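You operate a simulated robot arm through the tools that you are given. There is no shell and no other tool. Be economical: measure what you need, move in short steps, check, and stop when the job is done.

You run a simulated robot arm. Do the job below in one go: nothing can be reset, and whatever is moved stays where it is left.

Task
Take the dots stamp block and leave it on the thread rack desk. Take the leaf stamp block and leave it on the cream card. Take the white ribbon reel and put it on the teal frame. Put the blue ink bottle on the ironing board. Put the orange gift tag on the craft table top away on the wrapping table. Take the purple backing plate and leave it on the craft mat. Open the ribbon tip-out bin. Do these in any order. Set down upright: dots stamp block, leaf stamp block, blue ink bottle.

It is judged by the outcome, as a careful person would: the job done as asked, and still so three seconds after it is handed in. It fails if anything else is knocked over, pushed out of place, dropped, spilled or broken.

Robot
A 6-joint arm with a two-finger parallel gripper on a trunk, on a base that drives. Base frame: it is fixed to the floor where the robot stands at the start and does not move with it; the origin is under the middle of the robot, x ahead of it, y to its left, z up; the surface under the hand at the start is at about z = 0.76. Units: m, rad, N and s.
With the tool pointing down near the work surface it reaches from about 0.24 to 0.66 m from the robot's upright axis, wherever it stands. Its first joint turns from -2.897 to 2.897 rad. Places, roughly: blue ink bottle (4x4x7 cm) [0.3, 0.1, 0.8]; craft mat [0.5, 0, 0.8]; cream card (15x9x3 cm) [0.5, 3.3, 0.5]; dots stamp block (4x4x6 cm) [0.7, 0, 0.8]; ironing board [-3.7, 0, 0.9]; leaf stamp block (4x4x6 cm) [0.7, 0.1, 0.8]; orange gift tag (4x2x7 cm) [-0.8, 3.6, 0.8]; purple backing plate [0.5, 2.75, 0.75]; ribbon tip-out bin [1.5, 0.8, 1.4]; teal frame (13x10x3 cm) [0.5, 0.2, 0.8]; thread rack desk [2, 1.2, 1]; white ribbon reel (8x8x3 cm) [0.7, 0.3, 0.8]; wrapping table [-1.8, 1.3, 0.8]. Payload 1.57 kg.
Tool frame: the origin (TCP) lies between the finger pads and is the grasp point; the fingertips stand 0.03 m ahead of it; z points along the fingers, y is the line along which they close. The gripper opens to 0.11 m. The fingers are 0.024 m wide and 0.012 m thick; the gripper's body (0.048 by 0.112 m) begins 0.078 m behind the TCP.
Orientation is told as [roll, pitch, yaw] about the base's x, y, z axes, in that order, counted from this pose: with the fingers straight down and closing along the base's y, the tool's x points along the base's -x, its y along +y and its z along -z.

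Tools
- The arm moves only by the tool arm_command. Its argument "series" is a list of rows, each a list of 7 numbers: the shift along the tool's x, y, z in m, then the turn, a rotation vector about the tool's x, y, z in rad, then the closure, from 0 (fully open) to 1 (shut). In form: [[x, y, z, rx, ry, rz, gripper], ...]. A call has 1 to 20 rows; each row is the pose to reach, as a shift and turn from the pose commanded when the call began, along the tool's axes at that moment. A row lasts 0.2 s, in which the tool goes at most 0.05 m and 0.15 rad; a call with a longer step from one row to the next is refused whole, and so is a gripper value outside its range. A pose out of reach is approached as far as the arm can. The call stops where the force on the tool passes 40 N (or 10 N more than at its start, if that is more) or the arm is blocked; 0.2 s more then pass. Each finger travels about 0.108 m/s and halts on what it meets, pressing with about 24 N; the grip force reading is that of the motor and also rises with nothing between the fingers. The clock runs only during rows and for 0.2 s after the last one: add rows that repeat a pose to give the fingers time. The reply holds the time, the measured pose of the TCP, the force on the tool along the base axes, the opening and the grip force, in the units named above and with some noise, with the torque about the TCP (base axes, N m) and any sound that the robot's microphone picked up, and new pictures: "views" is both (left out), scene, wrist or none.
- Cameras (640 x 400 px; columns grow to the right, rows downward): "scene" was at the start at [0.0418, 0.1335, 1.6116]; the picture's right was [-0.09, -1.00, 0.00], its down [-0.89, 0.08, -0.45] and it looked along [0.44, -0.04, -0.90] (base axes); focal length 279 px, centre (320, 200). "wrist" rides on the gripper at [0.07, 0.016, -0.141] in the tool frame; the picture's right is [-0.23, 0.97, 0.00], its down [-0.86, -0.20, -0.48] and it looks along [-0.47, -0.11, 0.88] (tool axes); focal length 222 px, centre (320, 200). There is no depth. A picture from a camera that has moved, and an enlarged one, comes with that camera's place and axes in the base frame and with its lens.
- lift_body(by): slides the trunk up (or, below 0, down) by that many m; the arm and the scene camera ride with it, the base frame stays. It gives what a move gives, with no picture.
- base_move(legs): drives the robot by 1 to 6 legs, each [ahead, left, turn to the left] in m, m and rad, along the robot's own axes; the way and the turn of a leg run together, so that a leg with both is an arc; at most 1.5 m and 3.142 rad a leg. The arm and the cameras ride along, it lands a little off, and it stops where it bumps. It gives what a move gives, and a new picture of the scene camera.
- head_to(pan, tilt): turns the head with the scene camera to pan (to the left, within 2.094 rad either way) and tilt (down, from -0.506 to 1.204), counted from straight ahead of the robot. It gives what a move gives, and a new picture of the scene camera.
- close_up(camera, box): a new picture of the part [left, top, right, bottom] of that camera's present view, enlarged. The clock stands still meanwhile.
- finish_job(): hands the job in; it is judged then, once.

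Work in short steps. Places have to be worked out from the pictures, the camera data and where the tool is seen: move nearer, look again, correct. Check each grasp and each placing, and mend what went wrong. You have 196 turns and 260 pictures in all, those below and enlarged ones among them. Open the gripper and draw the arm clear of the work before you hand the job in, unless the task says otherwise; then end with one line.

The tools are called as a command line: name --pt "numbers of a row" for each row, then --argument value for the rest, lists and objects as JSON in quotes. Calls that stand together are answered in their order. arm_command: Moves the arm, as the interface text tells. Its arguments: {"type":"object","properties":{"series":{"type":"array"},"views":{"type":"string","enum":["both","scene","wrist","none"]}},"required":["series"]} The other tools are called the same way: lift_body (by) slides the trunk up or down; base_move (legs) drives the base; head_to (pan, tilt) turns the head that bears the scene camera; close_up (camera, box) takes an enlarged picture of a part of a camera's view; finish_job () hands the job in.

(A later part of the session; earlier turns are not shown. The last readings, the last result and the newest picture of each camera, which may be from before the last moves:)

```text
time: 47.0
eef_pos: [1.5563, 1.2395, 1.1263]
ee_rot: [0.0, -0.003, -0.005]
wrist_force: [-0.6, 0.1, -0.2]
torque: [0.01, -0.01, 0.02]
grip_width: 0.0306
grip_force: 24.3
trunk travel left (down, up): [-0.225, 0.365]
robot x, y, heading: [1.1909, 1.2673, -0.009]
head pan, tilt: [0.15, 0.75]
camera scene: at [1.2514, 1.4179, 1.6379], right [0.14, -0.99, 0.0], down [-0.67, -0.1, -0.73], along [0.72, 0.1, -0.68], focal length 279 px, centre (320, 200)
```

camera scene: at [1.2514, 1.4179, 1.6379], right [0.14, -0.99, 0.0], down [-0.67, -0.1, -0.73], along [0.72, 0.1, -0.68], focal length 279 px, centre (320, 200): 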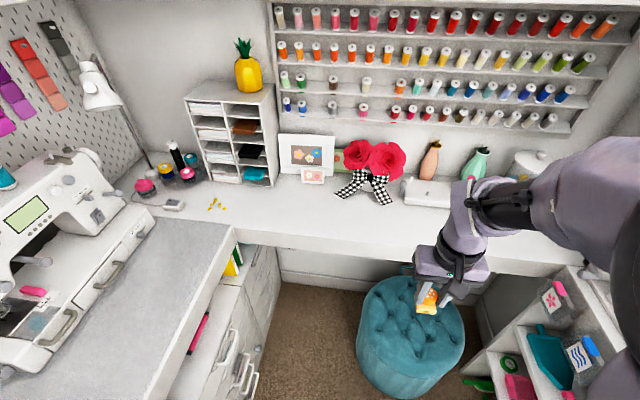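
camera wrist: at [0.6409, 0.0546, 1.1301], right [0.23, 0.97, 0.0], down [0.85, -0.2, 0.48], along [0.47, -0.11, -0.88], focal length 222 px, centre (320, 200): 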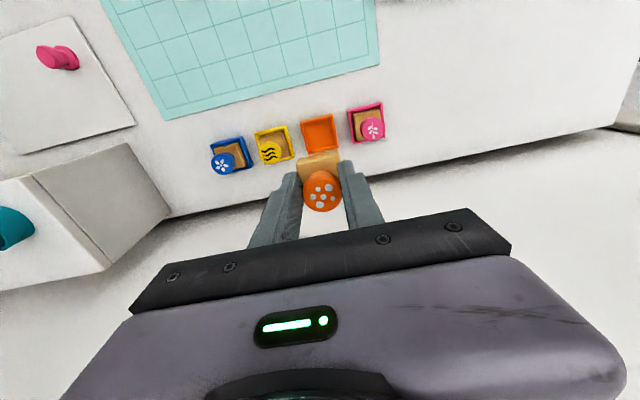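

Free desk strip at about (1.85, 1.40), front edge ~1.77. I go 8 cm nearer and extend the arm over it at safe height.

base_move --legs '[[0.08, 0.02, 0]]'

arm_command --pt "-0.03 0.02 -0.01 0 0 0 1" --pt "-0.06 0.04 -0.02 0 0 0 1" --pt "-0.1 0.06 -0.02 0 0 0 1" --pt "-0.13 0.08 -0.02 0 0 0 1" --pt "-0.16 0.1 -0.02 0 0 0 1" --pt "-0.19 0.12 -0.02 0 0 0 1" --pt "-0.21 0.14 -0.02 0 0 0 1"

```text
time: 48.1
eef_pos: [1.6373, 1.259, 1.1244]
ee_rot: [-0.001, -0.004, -0.008]
wrist_force: [0.3, 0.2, -0.7]
torque: [-0.01, 0.05, -0.01]
grip_width: 0.0306
grip_force: 23.9
trunk travel left (down, up): [-0.225, 0.365]
robot x, y, heading: [1.2705, 1.2881, -0.003]
head pan, tilt: [0.15, 0.75]
camera scene: at [1.3323, 1.4378, 1.6378], right [0.14, -0.99, 0.0], down [-0.68, -0.1, -0.73], along [0.72, 0.1, -0.68], focal length 279 px, centre (320, 200)
```

scene: 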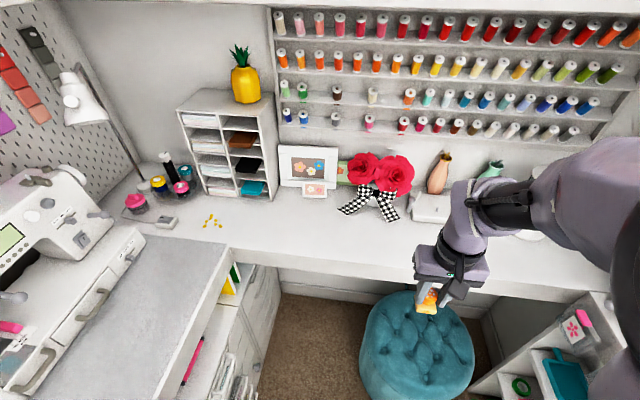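

```text
time: 49.7
eef_pos: [1.8452, 1.3985, 1.1464]
ee_rot: [0.0, -0.003, -0.007]
wrist_force: [-0.8, -0.2, -0.8]
torque: [-0.02, -0.02, 0.01]
grip_width: 0.0308
grip_force: 23.8
trunk travel left (down, up): [-0.225, 0.365]
robot x, y, heading: [1.2678, 1.2897, -0.009]
head pan, tilt: [0.15, 0.75]
camera scene: at [1.3314, 1.4379, 1.6378], right [0.14, -0.99, 0.0], down [-0.68, -0.1, -0.73], along [0.72, 0.1, -0.68], focal length 279 px, centre (320, 200)
camera wrist: at [1.7757, 1.4174, 1.2873], right [0.23, 0.97, 0.0], down [0.85, -0.2, 0.48], along [0.47, -0.11, -0.88], focal length 222 px, centre (320, 200)
```

scene: 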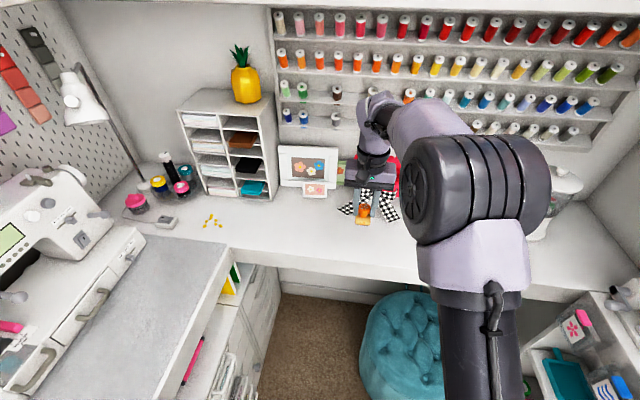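
wrist: 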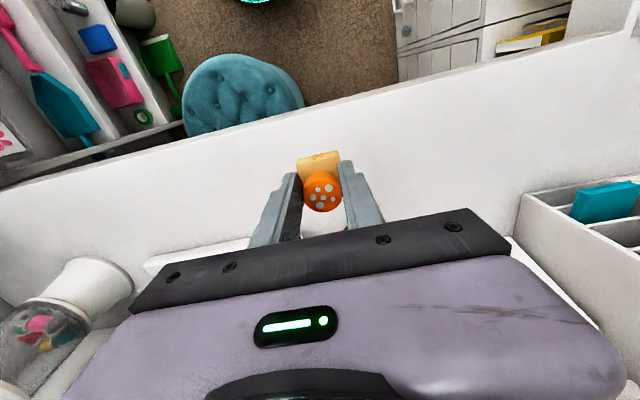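

Clear of the flowers. Lower toward the desk (expected contact near TCP z 1.06).

arm_command --pt "0 0 0.03 0 0 0 1" --pt "0 0 0.055 0 0 0 1" --pt "0 0 0.068 0 0 0 1" --pt "0 0 0.074 0 0 0 1" --pt "0 0 0.074 0 0 0 1"

```text
time: 50.9
eef_pos: [1.8466, 1.3983, 1.0722]
ee_rot: [0.0, -0.004, -0.007]
wrist_force: [0.1, 0.2, 0.3]
torque: [-0.03, -0.03, 0.01]
grip_width: 0.0305
grip_force: 24.2
trunk travel left (down, up): [-0.225, 0.365]
robot x, y, heading: [1.2669, 1.2865, -0.008]
head pan, tilt: [0.15, 0.75]
camera scene: at [1.3309, 1.4374, 1.6379], right [0.14, -0.99, 0.0], down [-0.68, -0.1, -0.73], along [0.72, 0.1, -0.68], focal length 279 px, centre (320, 200)
camera wrist: at [1.777, 1.416, 1.2121], right [0.23, 0.97, 0.0], down [0.85, -0.21, 0.48], along [0.47, -0.11, -0.88], focal length 222 px, centre (320, 200)
```

scene: 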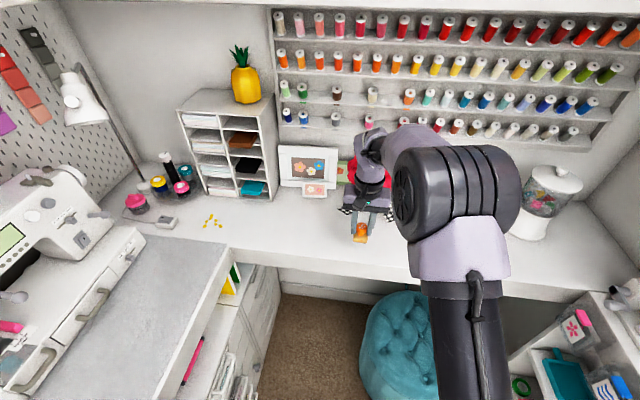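
wrist: 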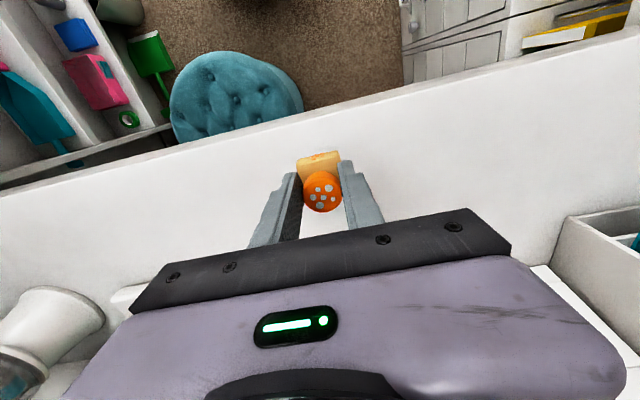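

The desk edge is close (x≈1.80), so I shift 2.5 cm inward, then lower in small steps.

arm_command --pt "-0.025 0 0 0 0 0 1" --pt "-0.025 0 0.004 0 0 0 1" --pt "-0.025 0 0.006 0 0 0 1" --pt "-0.025 0 0.006 0 0 0 1" --views "none"

arm_command --pt "0 0 0.002 0 0 0 1" --pt "0 0 0.004 0 0 0 1" --pt "0 0 0.004 0 0 0 1" --views "wrist"

```text
time: 51.9
eef_pos: [1.8714, 1.3972, 1.0674]
ee_rot: [0.0, -0.003, -0.007]
wrist_force: [0.2, 0.2, -0.6]
torque: [0.02, 0.04, 0.02]
grip_width: 0.0307
grip_force: 24.4
trunk travel left (down, up): [-0.225, 0.365]
robot x, y, heading: [1.2699, 1.2931, -0.011]
head pan, tilt: [0.15, 0.75]
```

```text
time: 52.7
eef_pos: [1.872, 1.3968, 1.0622]
ee_rot: [0.001, -0.003, -0.007]
wrist_force: [0.2, -0.1, -0.2]
torque: [0.01, -0.04, -0.02]
grip_width: 0.0305
grip_force: 24.0
trunk travel left (down, up): [-0.225, 0.365]
robot x, y, heading: [1.2671, 1.2883, -0.008]
head pan, tilt: [0.15, 0.75]
camera wrist: at [1.802, 1.4151, 1.2027], right [0.23, 0.97, 0.0], down [0.85, -0.21, 0.48], along [0.47, -0.11, -0.88], focal length 222 px, centre (320, 200)
```

wrist: 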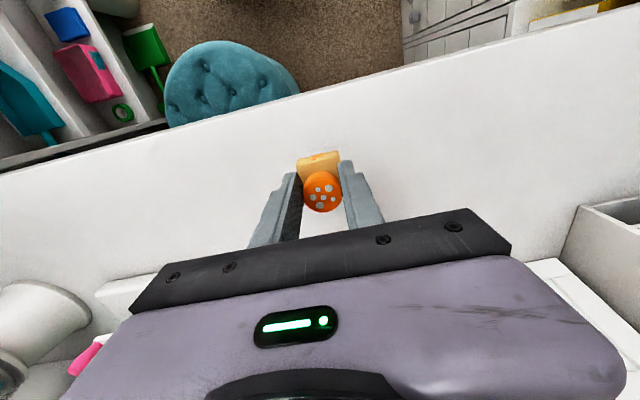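

No contact yet; continue down in small steps.

arm_command --pt "0 0 0.002 0 0 0 1" --pt "0 0 0.004 0 0 0 1" --pt "0 0 0.006 0 0 0 1" --pt "0 0 0.006 0 0 0 1" --views "none"

arm_command --pt "0 0 0.002 0 0 0 1" --pt "0 0 0.004 0 0 0 1" --pt "0 0 0.006 0 0 0 1" --pt "0 0 0.006 0 0 0 1" --views "wrist"

```text
time: 53.7
eef_pos: [1.8714, 1.3972, 1.0558]
ee_rot: [0.001, -0.004, -0.007]
wrist_force: [-0.5, 0.1, 0.1]
torque: [-0.02, 0.0, -0.01]
grip_width: 0.0308
grip_force: 24.2
trunk travel left (down, up): [-0.225, 0.365]
robot x, y, heading: [1.2674, 1.2868, -0.001]
head pan, tilt: [0.15, 0.75]
```

```text
time: 54.7
eef_pos: [1.8729, 1.397, 1.0502]
ee_rot: [0.0, -0.003, -0.007]
wrist_force: [-0.1, 0.3, -0.9]
torque: [-0.03, 0.02, 0.0]
grip_width: 0.0307
grip_force: 24.0
trunk travel left (down, up): [-0.225, 0.365]
robot x, y, heading: [1.2698, 1.2849, -0.007]
head pan, tilt: [0.15, 0.75]
camera wrist: at [1.8022, 1.4152, 1.1908], right [0.23, 0.97, 0.0], down [0.85, -0.21, 0.48], along [0.47, -0.11, -0.88], focal length 222 px, centre (320, 200)
```

wrist: 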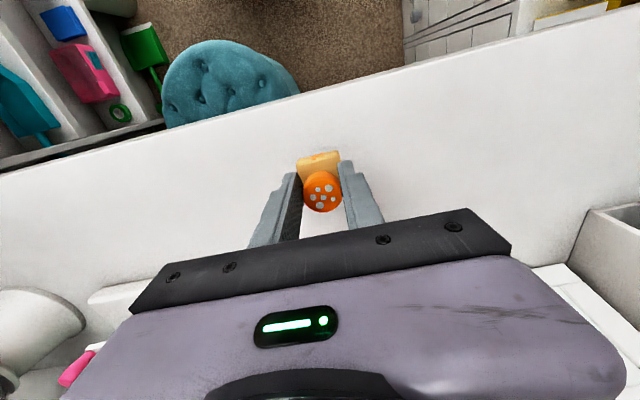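

Still free; continue down.

arm_command --pt "0 0 0.003 0 0 0 1" --pt "0 0 0.006 0 0 0 1" --pt "0 0 0.009 0 0 0 1" --pt "0 0 0.012 0 0 0 1" --pt "0 0 0.015 0 0 0 1" --pt "0 0 0.018 0 0 0 1" --pt "0 0 0.021 0 0 0 1" --pt "0 0 0.024 0 0 0 1" --pt "0 0 0.027 0 0 0 1" --pt "0 0 0.03 0 0 0 1"

```text
time: 56.9
eef_pos: [1.8735, 1.3957, 1.0209]
ee_rot: [0.0, -0.003, -0.007]
wrist_force: [-0.4, 0.4, -0.7]
torque: [-0.02, -0.02, 0.01]
grip_width: 0.0307
grip_force: 24.1
trunk travel left (down, up): [-0.225, 0.365]
robot x, y, heading: [1.267, 1.2865, -0.007]
head pan, tilt: [0.15, 0.75]
camera scene: at [1.3309, 1.4374, 1.6379], right [0.14, -0.99, 0.0], down [-0.68, -0.1, -0.73], along [0.72, 0.1, -0.68], focal length 279 px, centre (320, 200)
camera wrist: at [1.8026, 1.4149, 1.1608], right [0.23, 0.97, 0.0], down [0.85, -0.21, 0.48], along [0.47, -0.11, -0.88], focal length 222 px, centre (320, 200)
```

scene: 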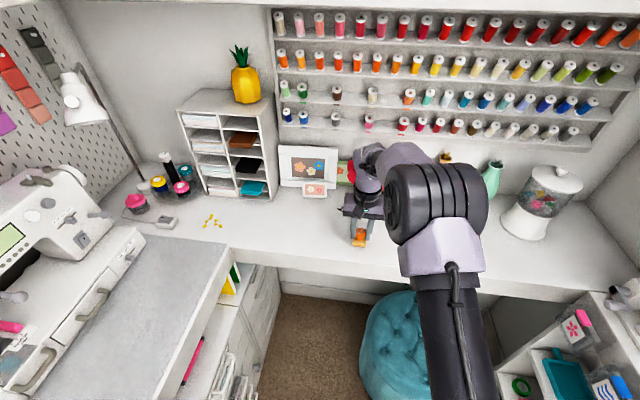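
wrist: 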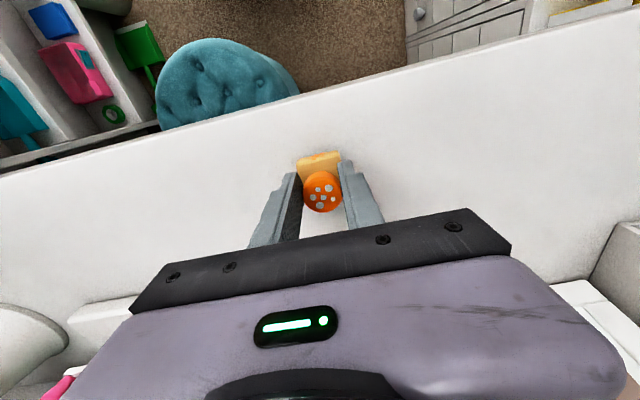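

Still no contact; continue slowly down.

arm_command --pt "0 0 0.003 0 0 0 1" --pt "0 0 0.006 0 0 0 1" --pt "0 0 0.009 0 0 0 1" --pt "0 0 0.012 0 0 0 1" --pt "0 0 0.015 0 0 0 1" --pt "0 0 0.018 0 0 0 1" --pt "0 0 0.021 0 0 0 1" --pt "0 0 0.024 0 0 0 1"

close_up --camera "scene" --box '[310, 170, 430, 290]'

```text
time: 58.7
eef_pos: [1.8719, 1.3966, 1.001]
ee_rot: [0.003, -0.01, -0.007]
wrist_force: [-7.1, -0.4, 19.3]
torque: [-0.17, 0.39, -0.06]
grip_width: 0.0308
grip_force: 23.9
trunk travel left (down, up): [-0.225, 0.365]
robot x, y, heading: [1.2687, 1.2853, -0.004]
head pan, tilt: [0.15, 0.75]
stopped in row 8: the force on the tool passed its limit at 44 N (the readings are from after the stop); the commanded pose is now the measured one
camera scene: at [1.3273, 1.4368, 1.638], right [0.14, -0.99, 0.0], down [-0.67, -0.1, -0.73], along [0.73, 0.11, -0.68], focal length 279 px, centre (320, 200)
camera wrist: at [1.8011, 1.4147, 1.1408], right [0.23, 0.97, 0.0], down [0.85, -0.21, 0.49], along [0.47, -0.11, -0.87], focal length 222 px, centre (320, 200)
```

scene: 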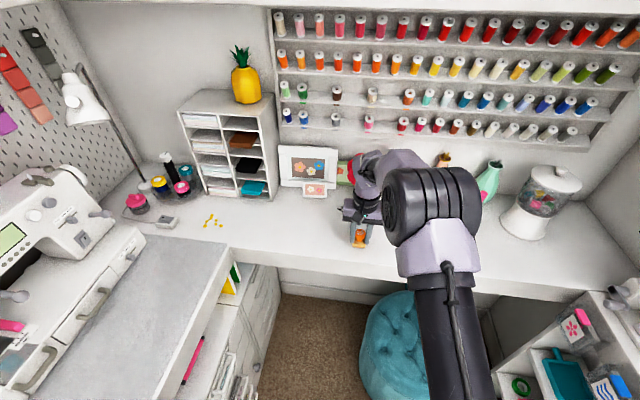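
wrist: 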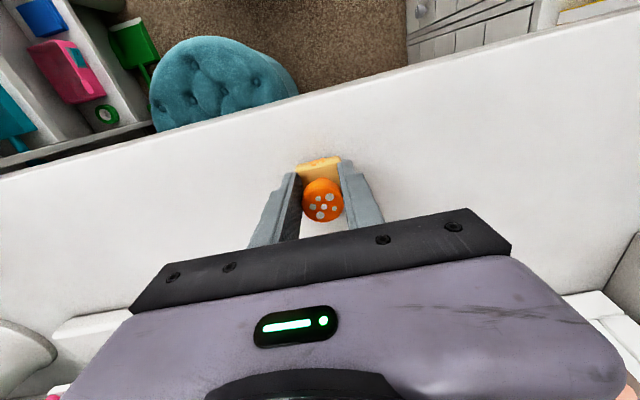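

```text
3.33 times, centred on (370, 230) of scene
camera zoom: at [1.3273, 1.4368, 1.638], right [0.14, -0.99, 0.0], down [-0.67, -0.1, -0.73], along [0.73, 0.11, -0.68], focal length 931 px, centre (153, 100)
```

zoom: 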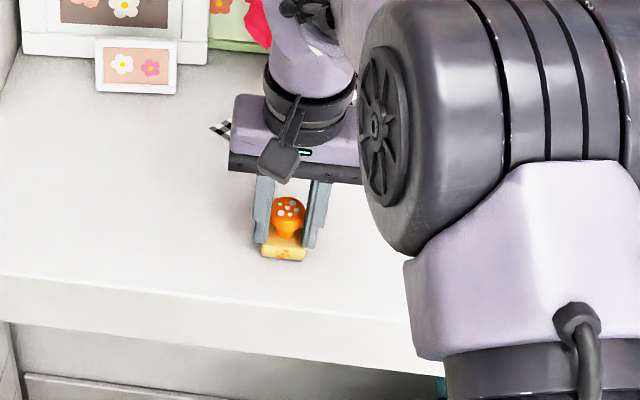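

Contact: desk is at z ≈ 0.94. I ease up 2 mm, release, and rise to check it stands upright.

arm_command --pt "0 0 -0.002 0 0 0 1" --pt "0 0 -0.003 0 0 0 1" --pt "0 0 -0.003 0 0 0 0.8" --pt "0 0 -0.003 0 0 0 0.55" --pt "0 0 -0.003 0 0 0 0.4" --pt "0 0 -0.03 0 0 0 0.4" --pt "0 0 -0.07 0 0 0 0.4" --pt "0 0 -0.11 0 0 0 0.4"

close_up --camera "scene" --box '[310, 170, 430, 290]'

```text
time: 60.5
eef_pos: [1.8717, 1.3969, 1.1088]
ee_rot: [0.001, -0.007, -0.006]
wrist_force: [-0.9, 1.4, 0.2]
torque: [0.01, 0.0, 0.0]
grip_width: 0.066
grip_force: 0.0
trunk travel left (down, up): [-0.225, 0.365]
robot x, y, heading: [1.2712, 1.2877, -0.009]
head pan, tilt: [0.15, 0.75]
camera scene: at [1.3303, 1.4373, 1.6379], right [0.14, -0.99, 0.0], down [-0.67, -0.1, -0.73], along [0.72, 0.1, -0.68], focal length 279 px, centre (320, 200)
camera wrist: at [1.8016, 1.4148, 1.2492], right [0.23, 0.97, 0.0], down [0.85, -0.21, 0.48], along [0.47, -0.11, -0.87], focal length 222 px, centre (320, 200)
```

scene: 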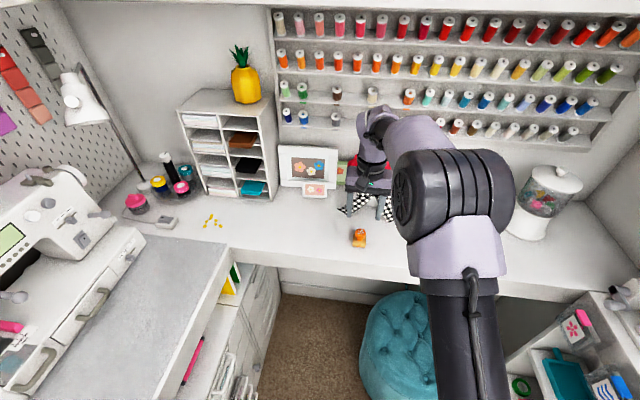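
wrist: 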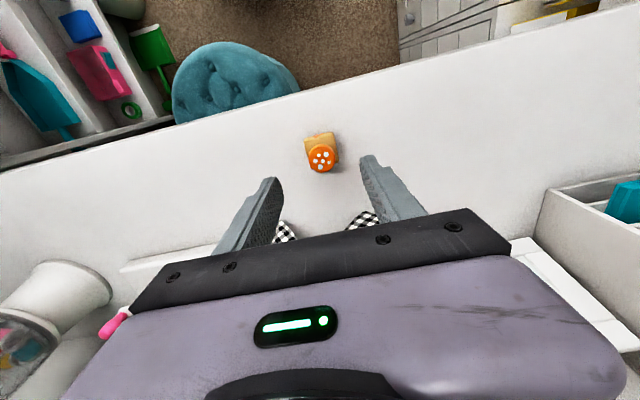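

```text
3.33 times, centred on (370, 230) of scene
camera zoom: at [1.3303, 1.4373, 1.6379], right [0.14, -0.99, 0.0], down [-0.67, -0.1, -0.73], along [0.72, 0.1, -0.68], focal length 931 px, centre (153, 100)
```

zoom: 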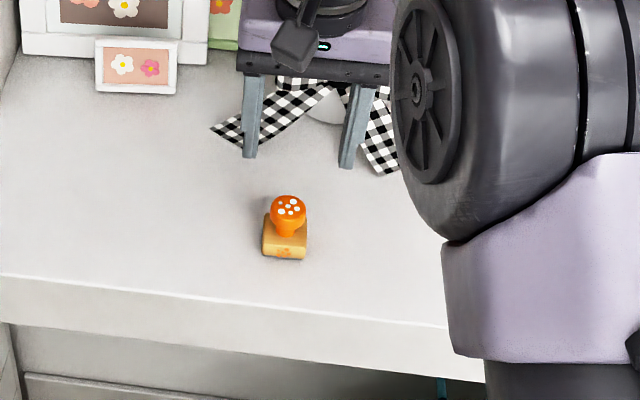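

Dots stamp stands upright on the desk. I retract the arm, then turn toward the bins for a close look.

arm_command --pt "0 0 -0.04 0 0 0 0.4" --pt "0.04 0 -0.06 0 0 0 0.4" --pt "0.08 0 -0.07 0 0 0 0.4" --pt "0.12 0 -0.08 0 0 0 0.6" --pt "0.16 0 -0.08 0 0 0 0.8" --pt "0.2 0 -0.08 0 0 0 1" --pt "0.24 0 -0.08 0 0 0 1" --pt "0.27 -0.03 -0.08 0 0 0 1" --views "none"

base_move --legs '[[0, 0, -1.57]]'

head_to --pan 0.2 --tilt 0.3

```text
time: 62.3
eef_pos: [1.5994, 1.3659, 1.184]
ee_rot: [-0.001, -0.002, -0.008]
wrist_force: [-0.9, -0.1, 0.4]
torque: [0.02, 0.0, 0.01]
grip_width: 0.0
grip_force: 21.4
trunk travel left (down, up): [-0.225, 0.365]
robot x, y, heading: [1.2667, 1.2832, -0.007]
head pan, tilt: [0.15, 0.75]
```

```text
time: 66.5
eef_pos: [1.3456, 0.952, 1.1859]
ee_rot: [0.001, -0.005, -1.589]
wrist_force: [0.1, 0.5, 0.3]
torque: [-0.03, -0.04, 0.0]
grip_width: 0.0
grip_force: 20.7
trunk travel left (down, up): [-0.225, 0.365]
robot x, y, heading: [1.2693, 1.2834, -1.585]
head pan, tilt: [0.15, 0.75]
camera scene: at [1.4052, 1.2173, 1.6442], right [-1.0, 0.03, 0.0], down [0.02, 0.63, -0.78], along [-0.03, -0.78, -0.63], focal length 279 px, centre (320, 200)
```

scene: 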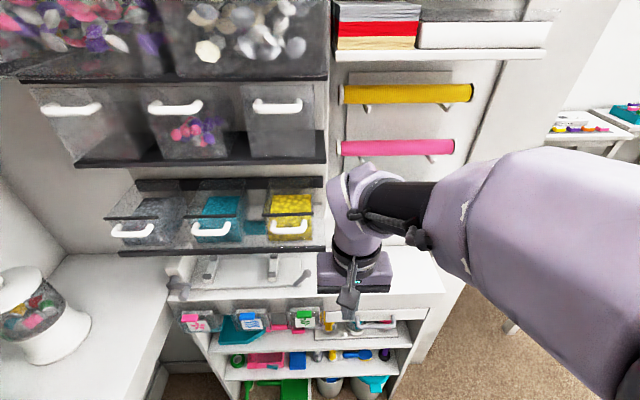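

```text
time: 67.4
eef_pos: [1.3452, 0.9508, 1.1868]
ee_rot: [0.0, -0.007, -1.59]
wrist_force: [-0.5, 0.4, 1.0]
torque: [-0.01, 0.02, -0.04]
grip_width: 0.0
grip_force: 21.5
trunk travel left (down, up): [-0.225, 0.365]
robot x, y, heading: [1.271, 1.2871, -1.586]
head pan, tilt: [0.201, 0.3]
camera scene: at [1.4253, 1.2113, 1.6782], right [-0.98, -0.18, 0.0], down [-0.05, 0.29, -0.95], along [0.17, -0.94, -0.3], focal length 279 px, centre (320, 200)
```

scene: 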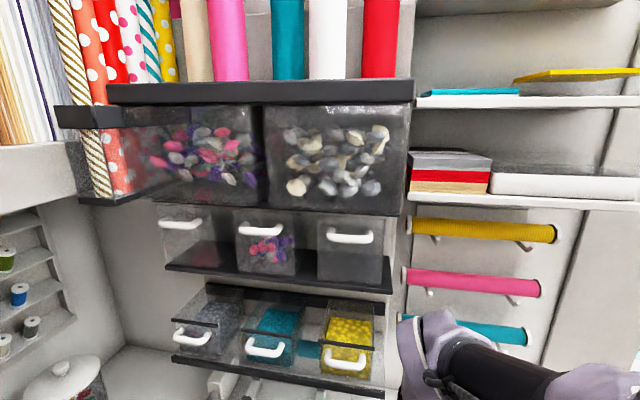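

I enlarge the upper bin row to identify the ribbon one.

close_up --camera "scene" --box '[150, 80, 430, 300]'

close_up --camera "scene" --box '[150, 270, 410, 400]'

```text
1.82 times, centred on (290, 190) of scene
camera zoom: at [1.4253, 1.2113, 1.6782], right [-0.98, -0.18, 0.0], down [-0.05, 0.29, -0.95], along [0.17, -0.94, -0.3], focal length 508 px, centre (374, 218)
```

zoom: 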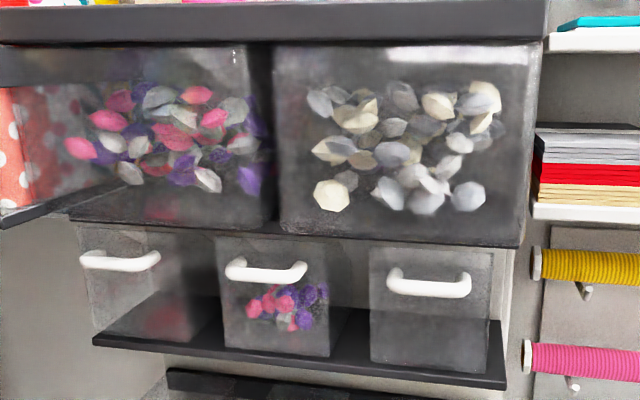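

```text
2.46 times, centred on (280, 335) of scene
camera zoom: at [1.4253, 1.2113, 1.6782], right [-0.98, -0.18, 0.0], down [-0.05, 0.29, -0.95], along [0.17, -0.94, -0.3], focal length 688 px, centre (418, -132)
```

zoom: 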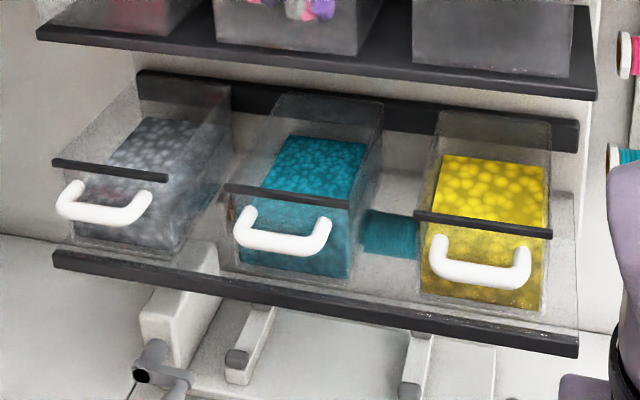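

I take a tighter look at the middle and right upper bins.

close_up --camera "scene" --box '[225, 205, 395, 300]'

lift_body --by -0.2

head_to --pan 0.2 --tilt 0.1

close_up --camera "scene" --box '[150, 100, 420, 300]'

```text
3.76 times, centred on (310, 252) of scene
camera zoom: at [1.4253, 1.2113, 1.6782], right [-0.98, -0.18, 0.0], down [-0.05, 0.29, -0.95], along [0.17, -0.94, -0.3], focal length 1051 px, centre (358, 2)
```

zoom: 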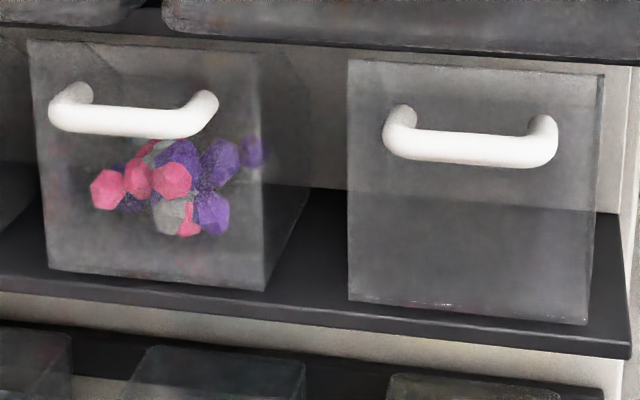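

```text
time: 69.6
eef_pos: [1.3462, 0.9515, 0.9867]
ee_rot: [0.001, -0.004, -1.588]
wrist_force: [0.0, -1.0, -0.8]
torque: [-0.01, -0.01, -0.02]
grip_width: 0.0001
grip_force: 21.4
trunk travel left (down, up): [-0.025, 0.565]
robot x, y, heading: [1.2681, 1.2885, -1.585]
head pan, tilt: [0.201, 0.3]
```

```text
time: 70.3
eef_pos: [1.3448, 0.9521, 0.9866]
ee_rot: [-0.002, -0.006, -1.588]
wrist_force: [0.3, 0.2, 0.2]
torque: [-0.02, 0.0, 0.03]
grip_width: 0.0
grip_force: 21.5
trunk travel left (down, up): [-0.025, 0.565]
robot x, y, heading: [1.2726, 1.2865, -1.59]
head pan, tilt: [0.201, 0.099]
camera scene: at [1.4251, 1.2126, 1.4969], right [-0.98, -0.18, 0.0], down [-0.02, 0.1, -0.99], along [0.18, -0.98, -0.1], focal length 279 px, centre (320, 200)
```

scene: 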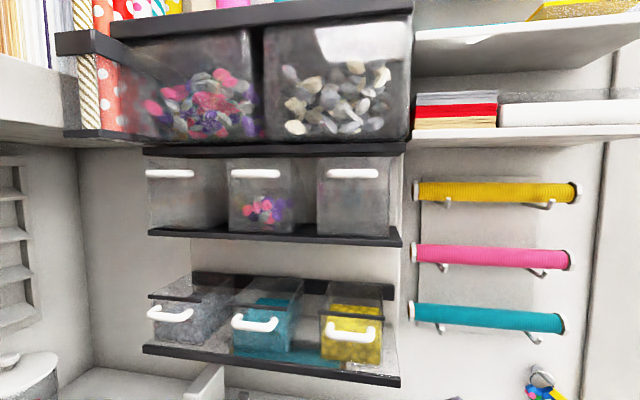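

```text
2.00 times, centred on (285, 200) of scene
camera zoom: at [1.4251, 1.2126, 1.4969], right [-0.98, -0.18, 0.0], down [-0.02, 0.1, -0.99], along [0.18, -0.98, -0.1], focal length 559 px, centre (390, 200)
```

zoom: 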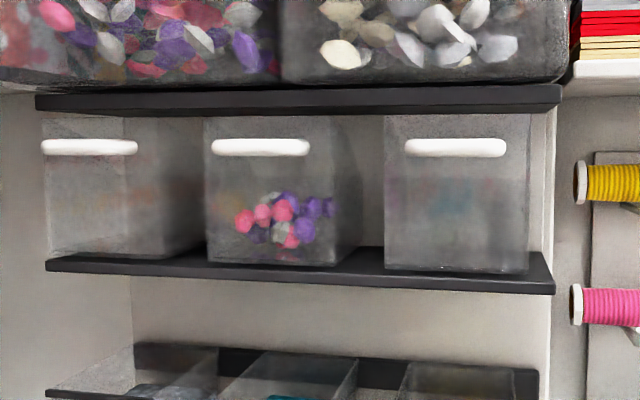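

The listed x (1.5) fits the right-hand upper bin (handle at ≈(1.45, 0.81, 1.495)), the middle one being at 1.59. I raise the trunk so the arm is level with it.

lift_body --by 0.45

arm_command --pt "0 0 0 0 -0.14 0 1" --pt "0 0 0 0 -0.28 0 1" --pt "0 0 0 0 -0.42 0 1" --pt "0 0 0 0 -0.56 0 1" --pt "0 0 0 0 -0.7 0 1" --pt "0 0 0 0 -0.84 0 1" --pt "0 0 0 0 -0.98 0 1" --pt "0 0 0 0 -1.12 0 1" --pt "0 0 0 0 -1.26 0 1" --pt "0 0 0 0 -1.4 0 1" --pt "0 0 0 0 -1.5 0 1" --pt "0 0 0 0 -1.57 0 1" --pt "0 0 0 0 -1.57 0 1"

```text
refused: 0.45 is not a number from -0.4 to 0.4
```

```text
time: 73.1
eef_pos: [1.4529, 0.8873, 0.9078]
ee_rot: [2.78, -1.567, 1.913]
wrist_force: [0.4, 0.1, -0.6]
torque: [0.0, 0.0, -0.01]
grip_width: 0.0001
grip_force: 21.4
out of reach, approached as far as the arm can: row 4, 5, 6, 7, 8, 9, 10, 11, 12, 13
trunk travel left (down, up): [-0.025, 0.565]
robot x, y, heading: [1.2675, 1.2852, -1.585]
head pan, tilt: [0.201, 0.099]
camera scene: at [1.4251, 1.2122, 1.4969], right [-0.98, -0.18, 0.0], down [-0.02, 0.1, -0.99], along [0.18, -0.98, -0.1], focal length 279 px, centre (320, 200)
camera wrist: at [1.4724, 1.0298, 0.8368], right [0.97, -0.02, 0.23], down [-0.19, 0.49, 0.85], along [-0.13, -0.87, 0.47], focal length 222 px, centre (320, 200)
```

scene: 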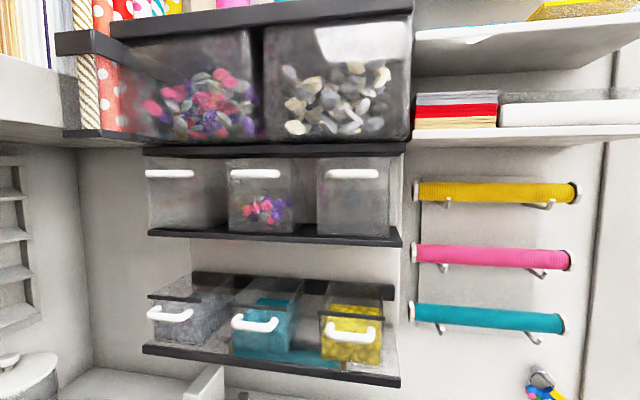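
wrist: 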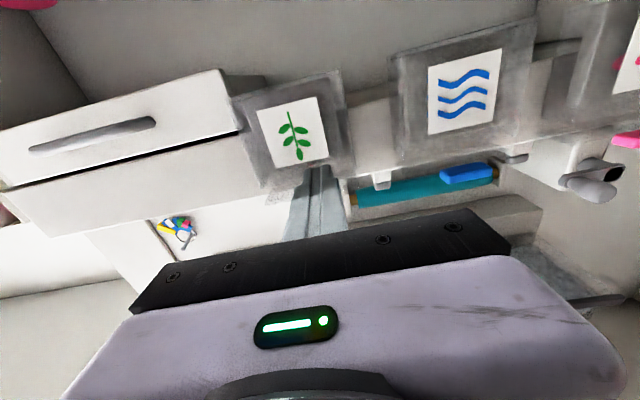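

No contact, but the hand drifted near the unit's front. I pull it straight back before lifting.

arm_command --pt "0 0 -0.03 0 0 0 1" --pt "0 0 -0.06 0 0 0 1" --views "none"

base_move --legs '[[-0.05, 0, 0]]'

```text
time: 73.7
eef_pos: [1.4723, 0.9433, 0.8945]
ee_rot: [3.038, -1.563, 1.655]
wrist_force: [-0.2, -0.1, 0.0]
torque: [0.0, -0.02, -0.02]
grip_width: 0.0
grip_force: 21.3
out of reach, approached as far as the arm can: row 1, 2
trunk travel left (down, up): [-0.025, 0.565]
robot x, y, heading: [1.2695, 1.2866, -1.586]
head pan, tilt: [0.201, 0.099]
```

```text
time: 74.7
eef_pos: [1.4727, 0.9917, 0.8944]
ee_rot: [3.037, -1.565, 1.653]
wrist_force: [0.0, 0.5, -0.5]
torque: [0.02, 0.03, -0.01]
grip_width: 0.0002
grip_force: 21.4
trunk travel left (down, up): [-0.025, 0.565]
robot x, y, heading: [1.2693, 1.3348, -1.589]
head pan, tilt: [0.201, 0.099]
camera scene: at [1.4259, 1.2616, 1.4969], right [-0.98, -0.18, 0.0], down [-0.02, 0.1, -1.0], along [0.18, -0.98, -0.1], focal length 279 px, centre (320, 200)
```

scene: 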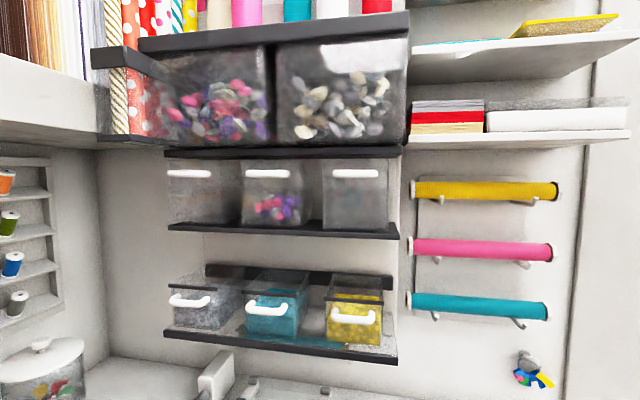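

Now clear; raise the trunk in two lifts.

lift_body --by 0.4

lift_body --by 0.15

head_to --pan 0.35 --tilt 0.6

```text
time: 78.5
eef_pos: [1.4734, 0.9909, 1.2932]
ee_rot: [3.053, -1.564, 1.641]
wrist_force: [-0.4, -0.2, 0.7]
torque: [0.01, -0.01, 0.02]
grip_width: 0.0
grip_force: 21.3
trunk travel left (down, up): [-0.425, 0.165]
robot x, y, heading: [1.2703, 1.3351, -1.588]
head pan, tilt: [0.201, 0.099]
```

```text
time: 80.2
eef_pos: [1.4731, 0.9914, 1.4447]
ee_rot: [3.057, -1.563, 1.635]
wrist_force: [-0.3, -0.1, 0.6]
torque: [0.0, 0.01, 0.01]
grip_width: 0.0002
grip_force: 21.8
trunk travel left (down, up): [-0.575, 0.015]
robot x, y, heading: [1.2691, 1.3305, -1.587]
head pan, tilt: [0.201, 0.099]
```

```text
time: 81.2
eef_pos: [1.4729, 0.9914, 1.4454]
ee_rot: [3.041, -1.563, 1.651]
wrist_force: [0.1, -0.4, 0.0]
torque: [0.0, 0.03, 0.02]
grip_width: 0.0
grip_force: 21.3
trunk travel left (down, up): [-0.575, 0.015]
robot x, y, heading: [1.2689, 1.3352, -1.587]
head pan, tilt: [0.351, 0.6]
camera scene: at [1.438, 1.2685, 2.0008], right [-0.94, -0.33, 0.0], down [-0.18, 0.53, -0.83], along [0.27, -0.78, -0.56], focal length 279 px, centre (320, 200)
```

scene: 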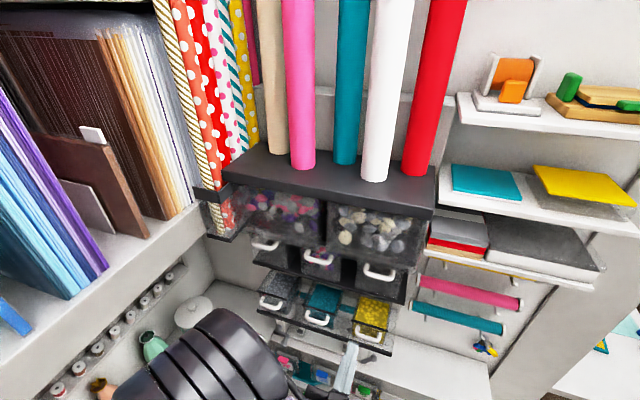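

Hand is level and ahead of the bin. I open the fingers, raise to z ≈ 1.49 and line up on x ≈ 1.45.

arm_command --pt "-0.025 -0.01 0 0 0 0 0.6" --pt "-0.05 -0.022 0 0 0 0 0.1" --pt "-0.05 -0.022 0 0 0 0 0" --pt "-0.05 -0.022 0 0 0 0 0"

```text
time: 82.2
eef_pos: [1.4869, 0.9795, 1.4779]
ee_rot: [3.022, -1.564, 1.67]
wrist_force: [-0.5, 0.1, -0.8]
torque: [-0.02, 0.02, 0.0]
grip_width: 0.1099
grip_force: 0.0
out of reach, approached as far as the arm can: row 1, 2, 3, 4
trunk travel left (down, up): [-0.575, 0.015]
robot x, y, heading: [1.2715, 1.3388, -1.589]
head pan, tilt: [0.351, 0.6]
camera scene: at [1.4379, 1.2686, 2.0008], right [-0.94, -0.33, 0.0], down [-0.19, 0.53, -0.83], along [0.27, -0.78, -0.56], focal length 279 px, centre (320, 200)
camera wrist: at [1.5056, 1.1223, 1.4058], right [0.97, -0.02, 0.23], down [-0.19, 0.49, 0.85], along [-0.13, -0.87, 0.47], focal length 222 px, centre (320, 200)
```

scene: 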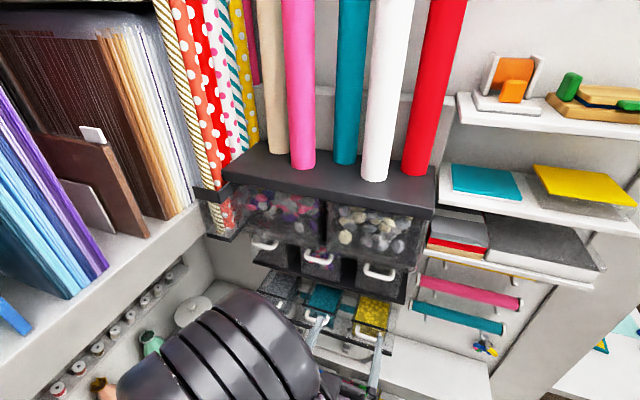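
wrist: 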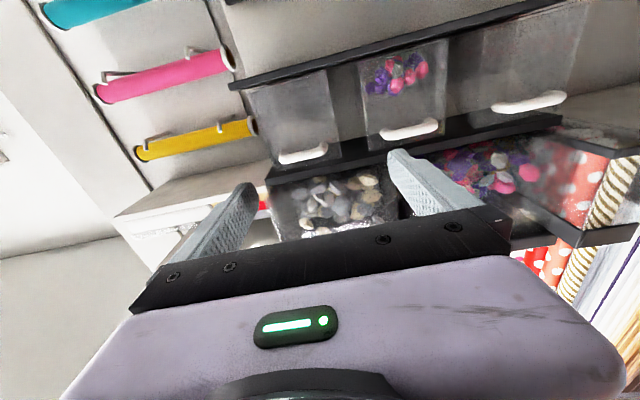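

The wrist view gives the right handle at (1.454, 0.82, 1.49), confirming the right bin. I move forward toward it and re-measure.

arm_command --pt "0 0 0.03 0 0 0 0" --pt "0 0 0.06 0 0 0 0" --pt "0 0 0.08 0 0 0 0" --pt "0 0 0.08 0 0 0 0" --views "wrist"

```text
time: 83.2
eef_pos: [1.4852, 0.899, 1.4798]
ee_rot: [3.074, -1.564, 1.621]
wrist_force: [-0.1, 0.4, 0.4]
torque: [0.02, 0.01, 0.01]
grip_width: 0.1101
grip_force: 0.1
trunk travel left (down, up): [-0.575, 0.015]
robot x, y, heading: [1.2692, 1.3347, -1.588]
head pan, tilt: [0.351, 0.6]
camera wrist: at [1.5038, 1.0412, 1.4083], right [0.97, -0.02, 0.23], down [-0.19, 0.49, 0.85], along [-0.13, -0.87, 0.47], focal length 222 px, centre (320, 200)
```

wrist: 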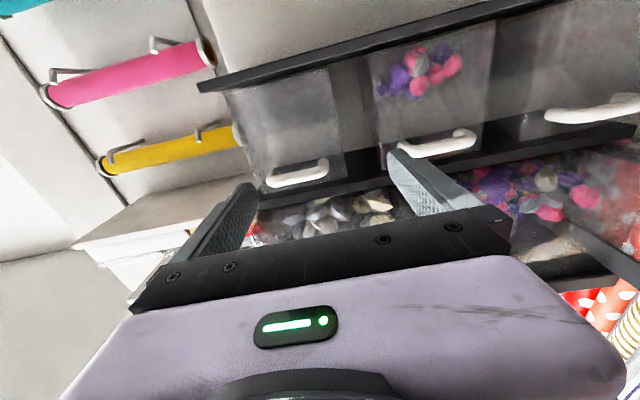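

Stereo gives the handle bar at (1.451, 0.80, 1.496). Align laterally first, then forward around its ends.

arm_command --pt "-0.013 -0.034 0 0 0 0 0" --pt "-0.013 -0.034 0.02 0 0 0 0" --pt "-0.013 -0.034 0.04 0 0 0 0" --pt "-0.013 -0.034 0.04 0 0 0 0" --views "both"

```text
time: 84.2
eef_pos: [1.4769, 0.8769, 1.5017]
ee_rot: [0.199, -1.568, -1.803]
wrist_force: [0.7, 0.2, 0.0]
torque: [-0.03, 0.03, -0.07]
grip_width: 0.1098
grip_force: 0.0
out of reach, approached as far as the arm can: row 1, 2, 3, 4
trunk travel left (down, up): [-0.575, 0.015]
robot x, y, heading: [1.2721, 1.3323, -1.588]
head pan, tilt: [0.351, 0.6]
camera scene: at [1.438, 1.2693, 2.0008], right [-0.94, -0.33, 0.0], down [-0.19, 0.53, -0.83], along [0.27, -0.78, -0.56], focal length 279 px, centre (320, 200)
camera wrist: at [1.4979, 1.019, 1.4319], right [0.97, -0.04, 0.23], down [-0.18, 0.48, 0.86], along [-0.14, -0.87, 0.46], focal length 222 px, centre (320, 200)
```

scene: 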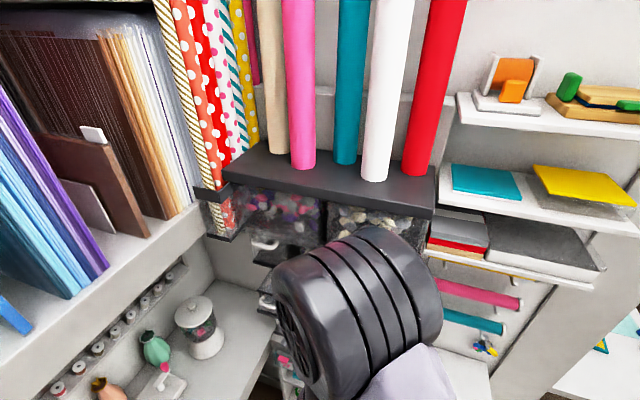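
wrist: 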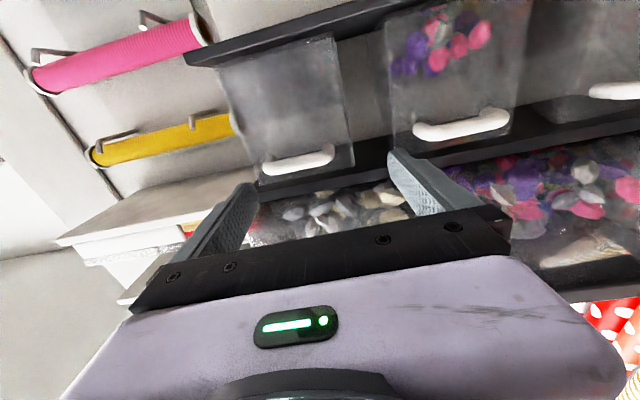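

The arm is too folded here: the target is too near the robot's axis. I shift the base to the right (away along -x) so the arm can extend diagonally, keeping clear of the rolls.

arm_command --pt "0 0 -0.02 0 0 0 0" --views "none"

base_move --legs '[[0, -0.17, 0]]'

```text
time: 84.6
eef_pos: [1.4783, 0.8976, 1.5024]
ee_rot: [2.998, -1.564, 1.696]
wrist_force: [-0.4, -0.6, -0.4]
torque: [-0.01, 0.03, 0.03]
grip_width: 0.1101
grip_force: 0.1
trunk travel left (down, up): [-0.575, 0.015]
robot x, y, heading: [1.2649, 1.336, -1.589]
head pan, tilt: [0.351, 0.6]
```

```text
time: 86.0
eef_pos: [1.3108, 0.8991, 1.5004]
ee_rot: [3.027, -1.564, 1.67]
wrist_force: [-0.2, 0.4, -0.1]
torque: [0.03, 0.02, -0.01]
grip_width: 0.11
grip_force: 0.0
trunk travel left (down, up): [-0.575, 0.015]
robot x, y, heading: [1.0984, 1.3394, -1.587]
head pan, tilt: [0.351, 0.6]
camera scene: at [1.2699, 1.2715, 2.0008], right [-0.94, -0.33, 0.0], down [-0.19, 0.53, -0.83], along [0.27, -0.78, -0.56], focal length 279 px, centre (320, 200)
```

scene: 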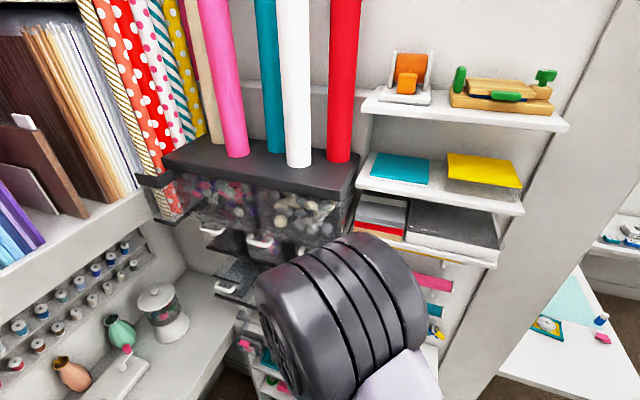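

Now extend toward +x to line up on x=1.451.

arm_command --pt "0 0.035 0 0 0 0 0" --pt "0.002 0.07 0 0 0 0 0" --pt "0.004 0.105 0 0 0 0 0" --pt "0.005 0.14 0 0 0 0 0" --pt "0.005 0.14 0 0 0 0 0" --views "both"

```text
time: 87.2
eef_pos: [1.4494, 0.8963, 1.4968]
ee_rot: [2.941, -1.565, 1.754]
wrist_force: [0.4, 0.5, 0.1]
torque: [0.01, 0.04, 0.01]
grip_width: 0.1099
grip_force: 0.1
trunk travel left (down, up): [-0.575, 0.015]
robot x, y, heading: [1.1032, 1.3387, -1.586]
head pan, tilt: [0.351, 0.6]
camera scene: at [1.2682, 1.2712, 2.0009], right [-0.94, -0.33, 0.0], down [-0.19, 0.53, -0.83], along [0.27, -0.78, -0.56], focal length 279 px, centre (320, 200)
camera wrist: at [1.4679, 1.0384, 1.4251], right [0.97, -0.01, 0.23], down [-0.19, 0.49, 0.85], along [-0.12, -0.87, 0.47], focal length 222 px, centre (320, 200)
```

scene: 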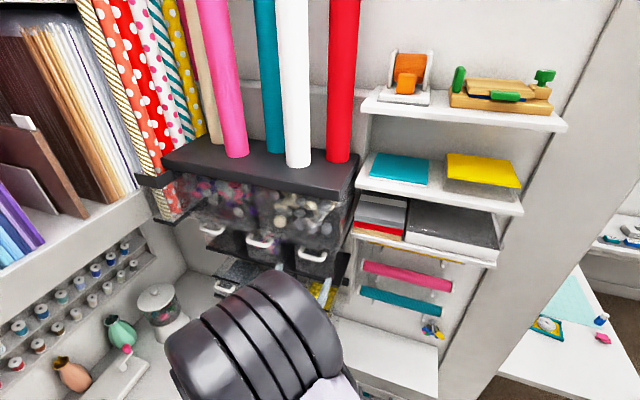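
wrist: 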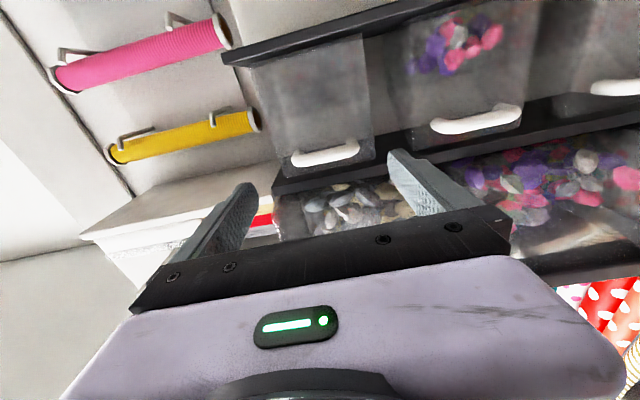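

Well aligned on the handle (1.453, 0.80, 1.498). Move forward around it.

arm_command --pt "0 0.004 0.03 0 0 0 0" --pt "0 0.004 0.06 0 0 0 0" --pt "0 0.004 0.08 0 0 0 0" --pt "0 0.004 0.08 0 0 0 0" --views "wrist"

```text
time: 88.2
eef_pos: [1.4546, 0.8228, 1.4986]
ee_rot: [-3.053, -1.563, 1.47]
wrist_force: [-2.1, 27.2, -2.7]
torque: [0.41, 0.29, 1.48]
grip_width: 0.1092
grip_force: 0.0
trunk travel left (down, up): [-0.575, 0.015]
robot x, y, heading: [1.1005, 1.3375, -1.58]
head pan, tilt: [0.351, 0.6]
camera wrist: at [1.4711, 0.9652, 1.4263], right [0.97, -0.01, 0.23], down [-0.19, 0.49, 0.85], along [-0.12, -0.87, 0.47], focal length 222 px, centre (320, 200)
```

wrist: 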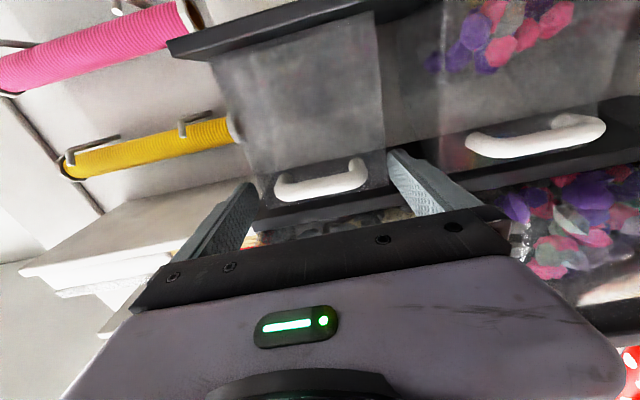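

A fingertip touches the bin front, so depth is right. Back off 4 mm and close on the handle ends.

arm_command --pt "0 0 -0.004 0 0 0 0.0" --pt "0 0 -0.004 0 0 0 0.5" --pt "0 0 -0.004 0 0 0 1" --pt "0 0 -0.004 0 0 0 1" --pt "0 0 -0.004 0 0 0 1" --views "wrist"

```text
time: 89.4
eef_pos: [1.4533, 0.8238, 1.4969]
ee_rot: [3.089, -1.562, 1.606]
wrist_force: [7.8, 12.0, 6.0]
torque: [0.04, 0.02, 0.5]
grip_width: 0.072
grip_force: 45.1
trunk travel left (down, up): [-0.575, 0.015]
robot x, y, heading: [1.104, 1.3361, -1.587]
head pan, tilt: [0.351, 0.6]
camera wrist: at [1.4723, 0.9655, 1.426], right [0.97, -0.01, 0.23], down [-0.19, 0.49, 0.85], along [-0.12, -0.87, 0.47], focal length 222 px, centre (320, 200)
```

wrist: 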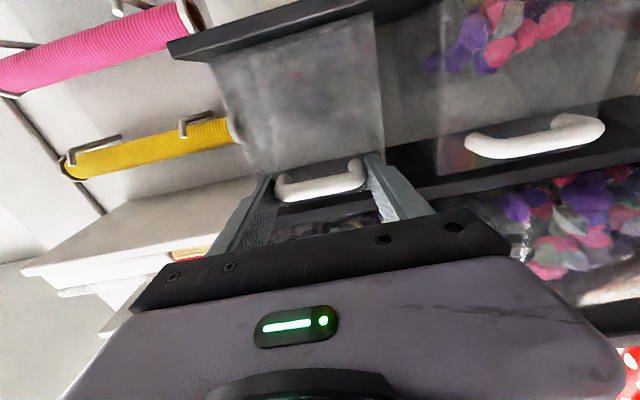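

Handle is held (7.2 cm). Pull outward a little and watch whether the bin tips.

arm_command --pt "0 0 -0.01 0 0 0 1" --pt "0 0 -0.02 0 -0.08 0 1" --pt "0.002 0 -0.03 0 -0.16 0 1" --pt "0.002 0 -0.03 0 -0.16 0 1" --views "wrist"

```text
time: 90.4
eef_pos: [1.4548, 0.845, 1.4893]
ee_rot: [-3.112, -1.412, 1.522]
wrist_force: [-1.5, -16.0, -35.5]
torque: [0.49, -0.18, -0.58]
grip_width: 0.0722
grip_force: 44.9
trunk travel left (down, up): [-0.575, 0.015]
robot x, y, heading: [1.1037, 1.3361, -1.582]
head pan, tilt: [0.351, 0.6]
camera wrist: at [1.472, 0.9743, 1.3971], right [0.98, 0.02, 0.22], down [-0.18, 0.61, 0.77], along [-0.12, -0.79, 0.6], focal length 222 px, centre (320, 200)
```

wrist: 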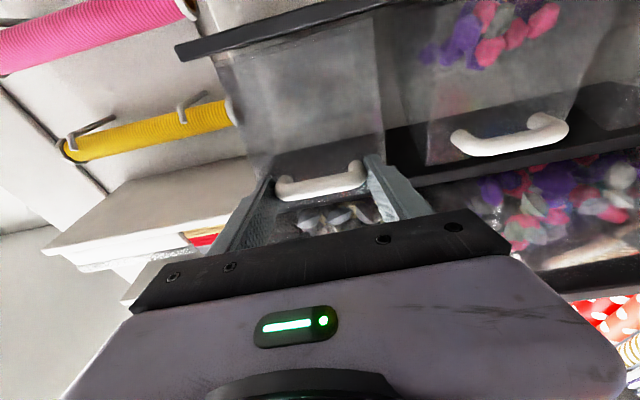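

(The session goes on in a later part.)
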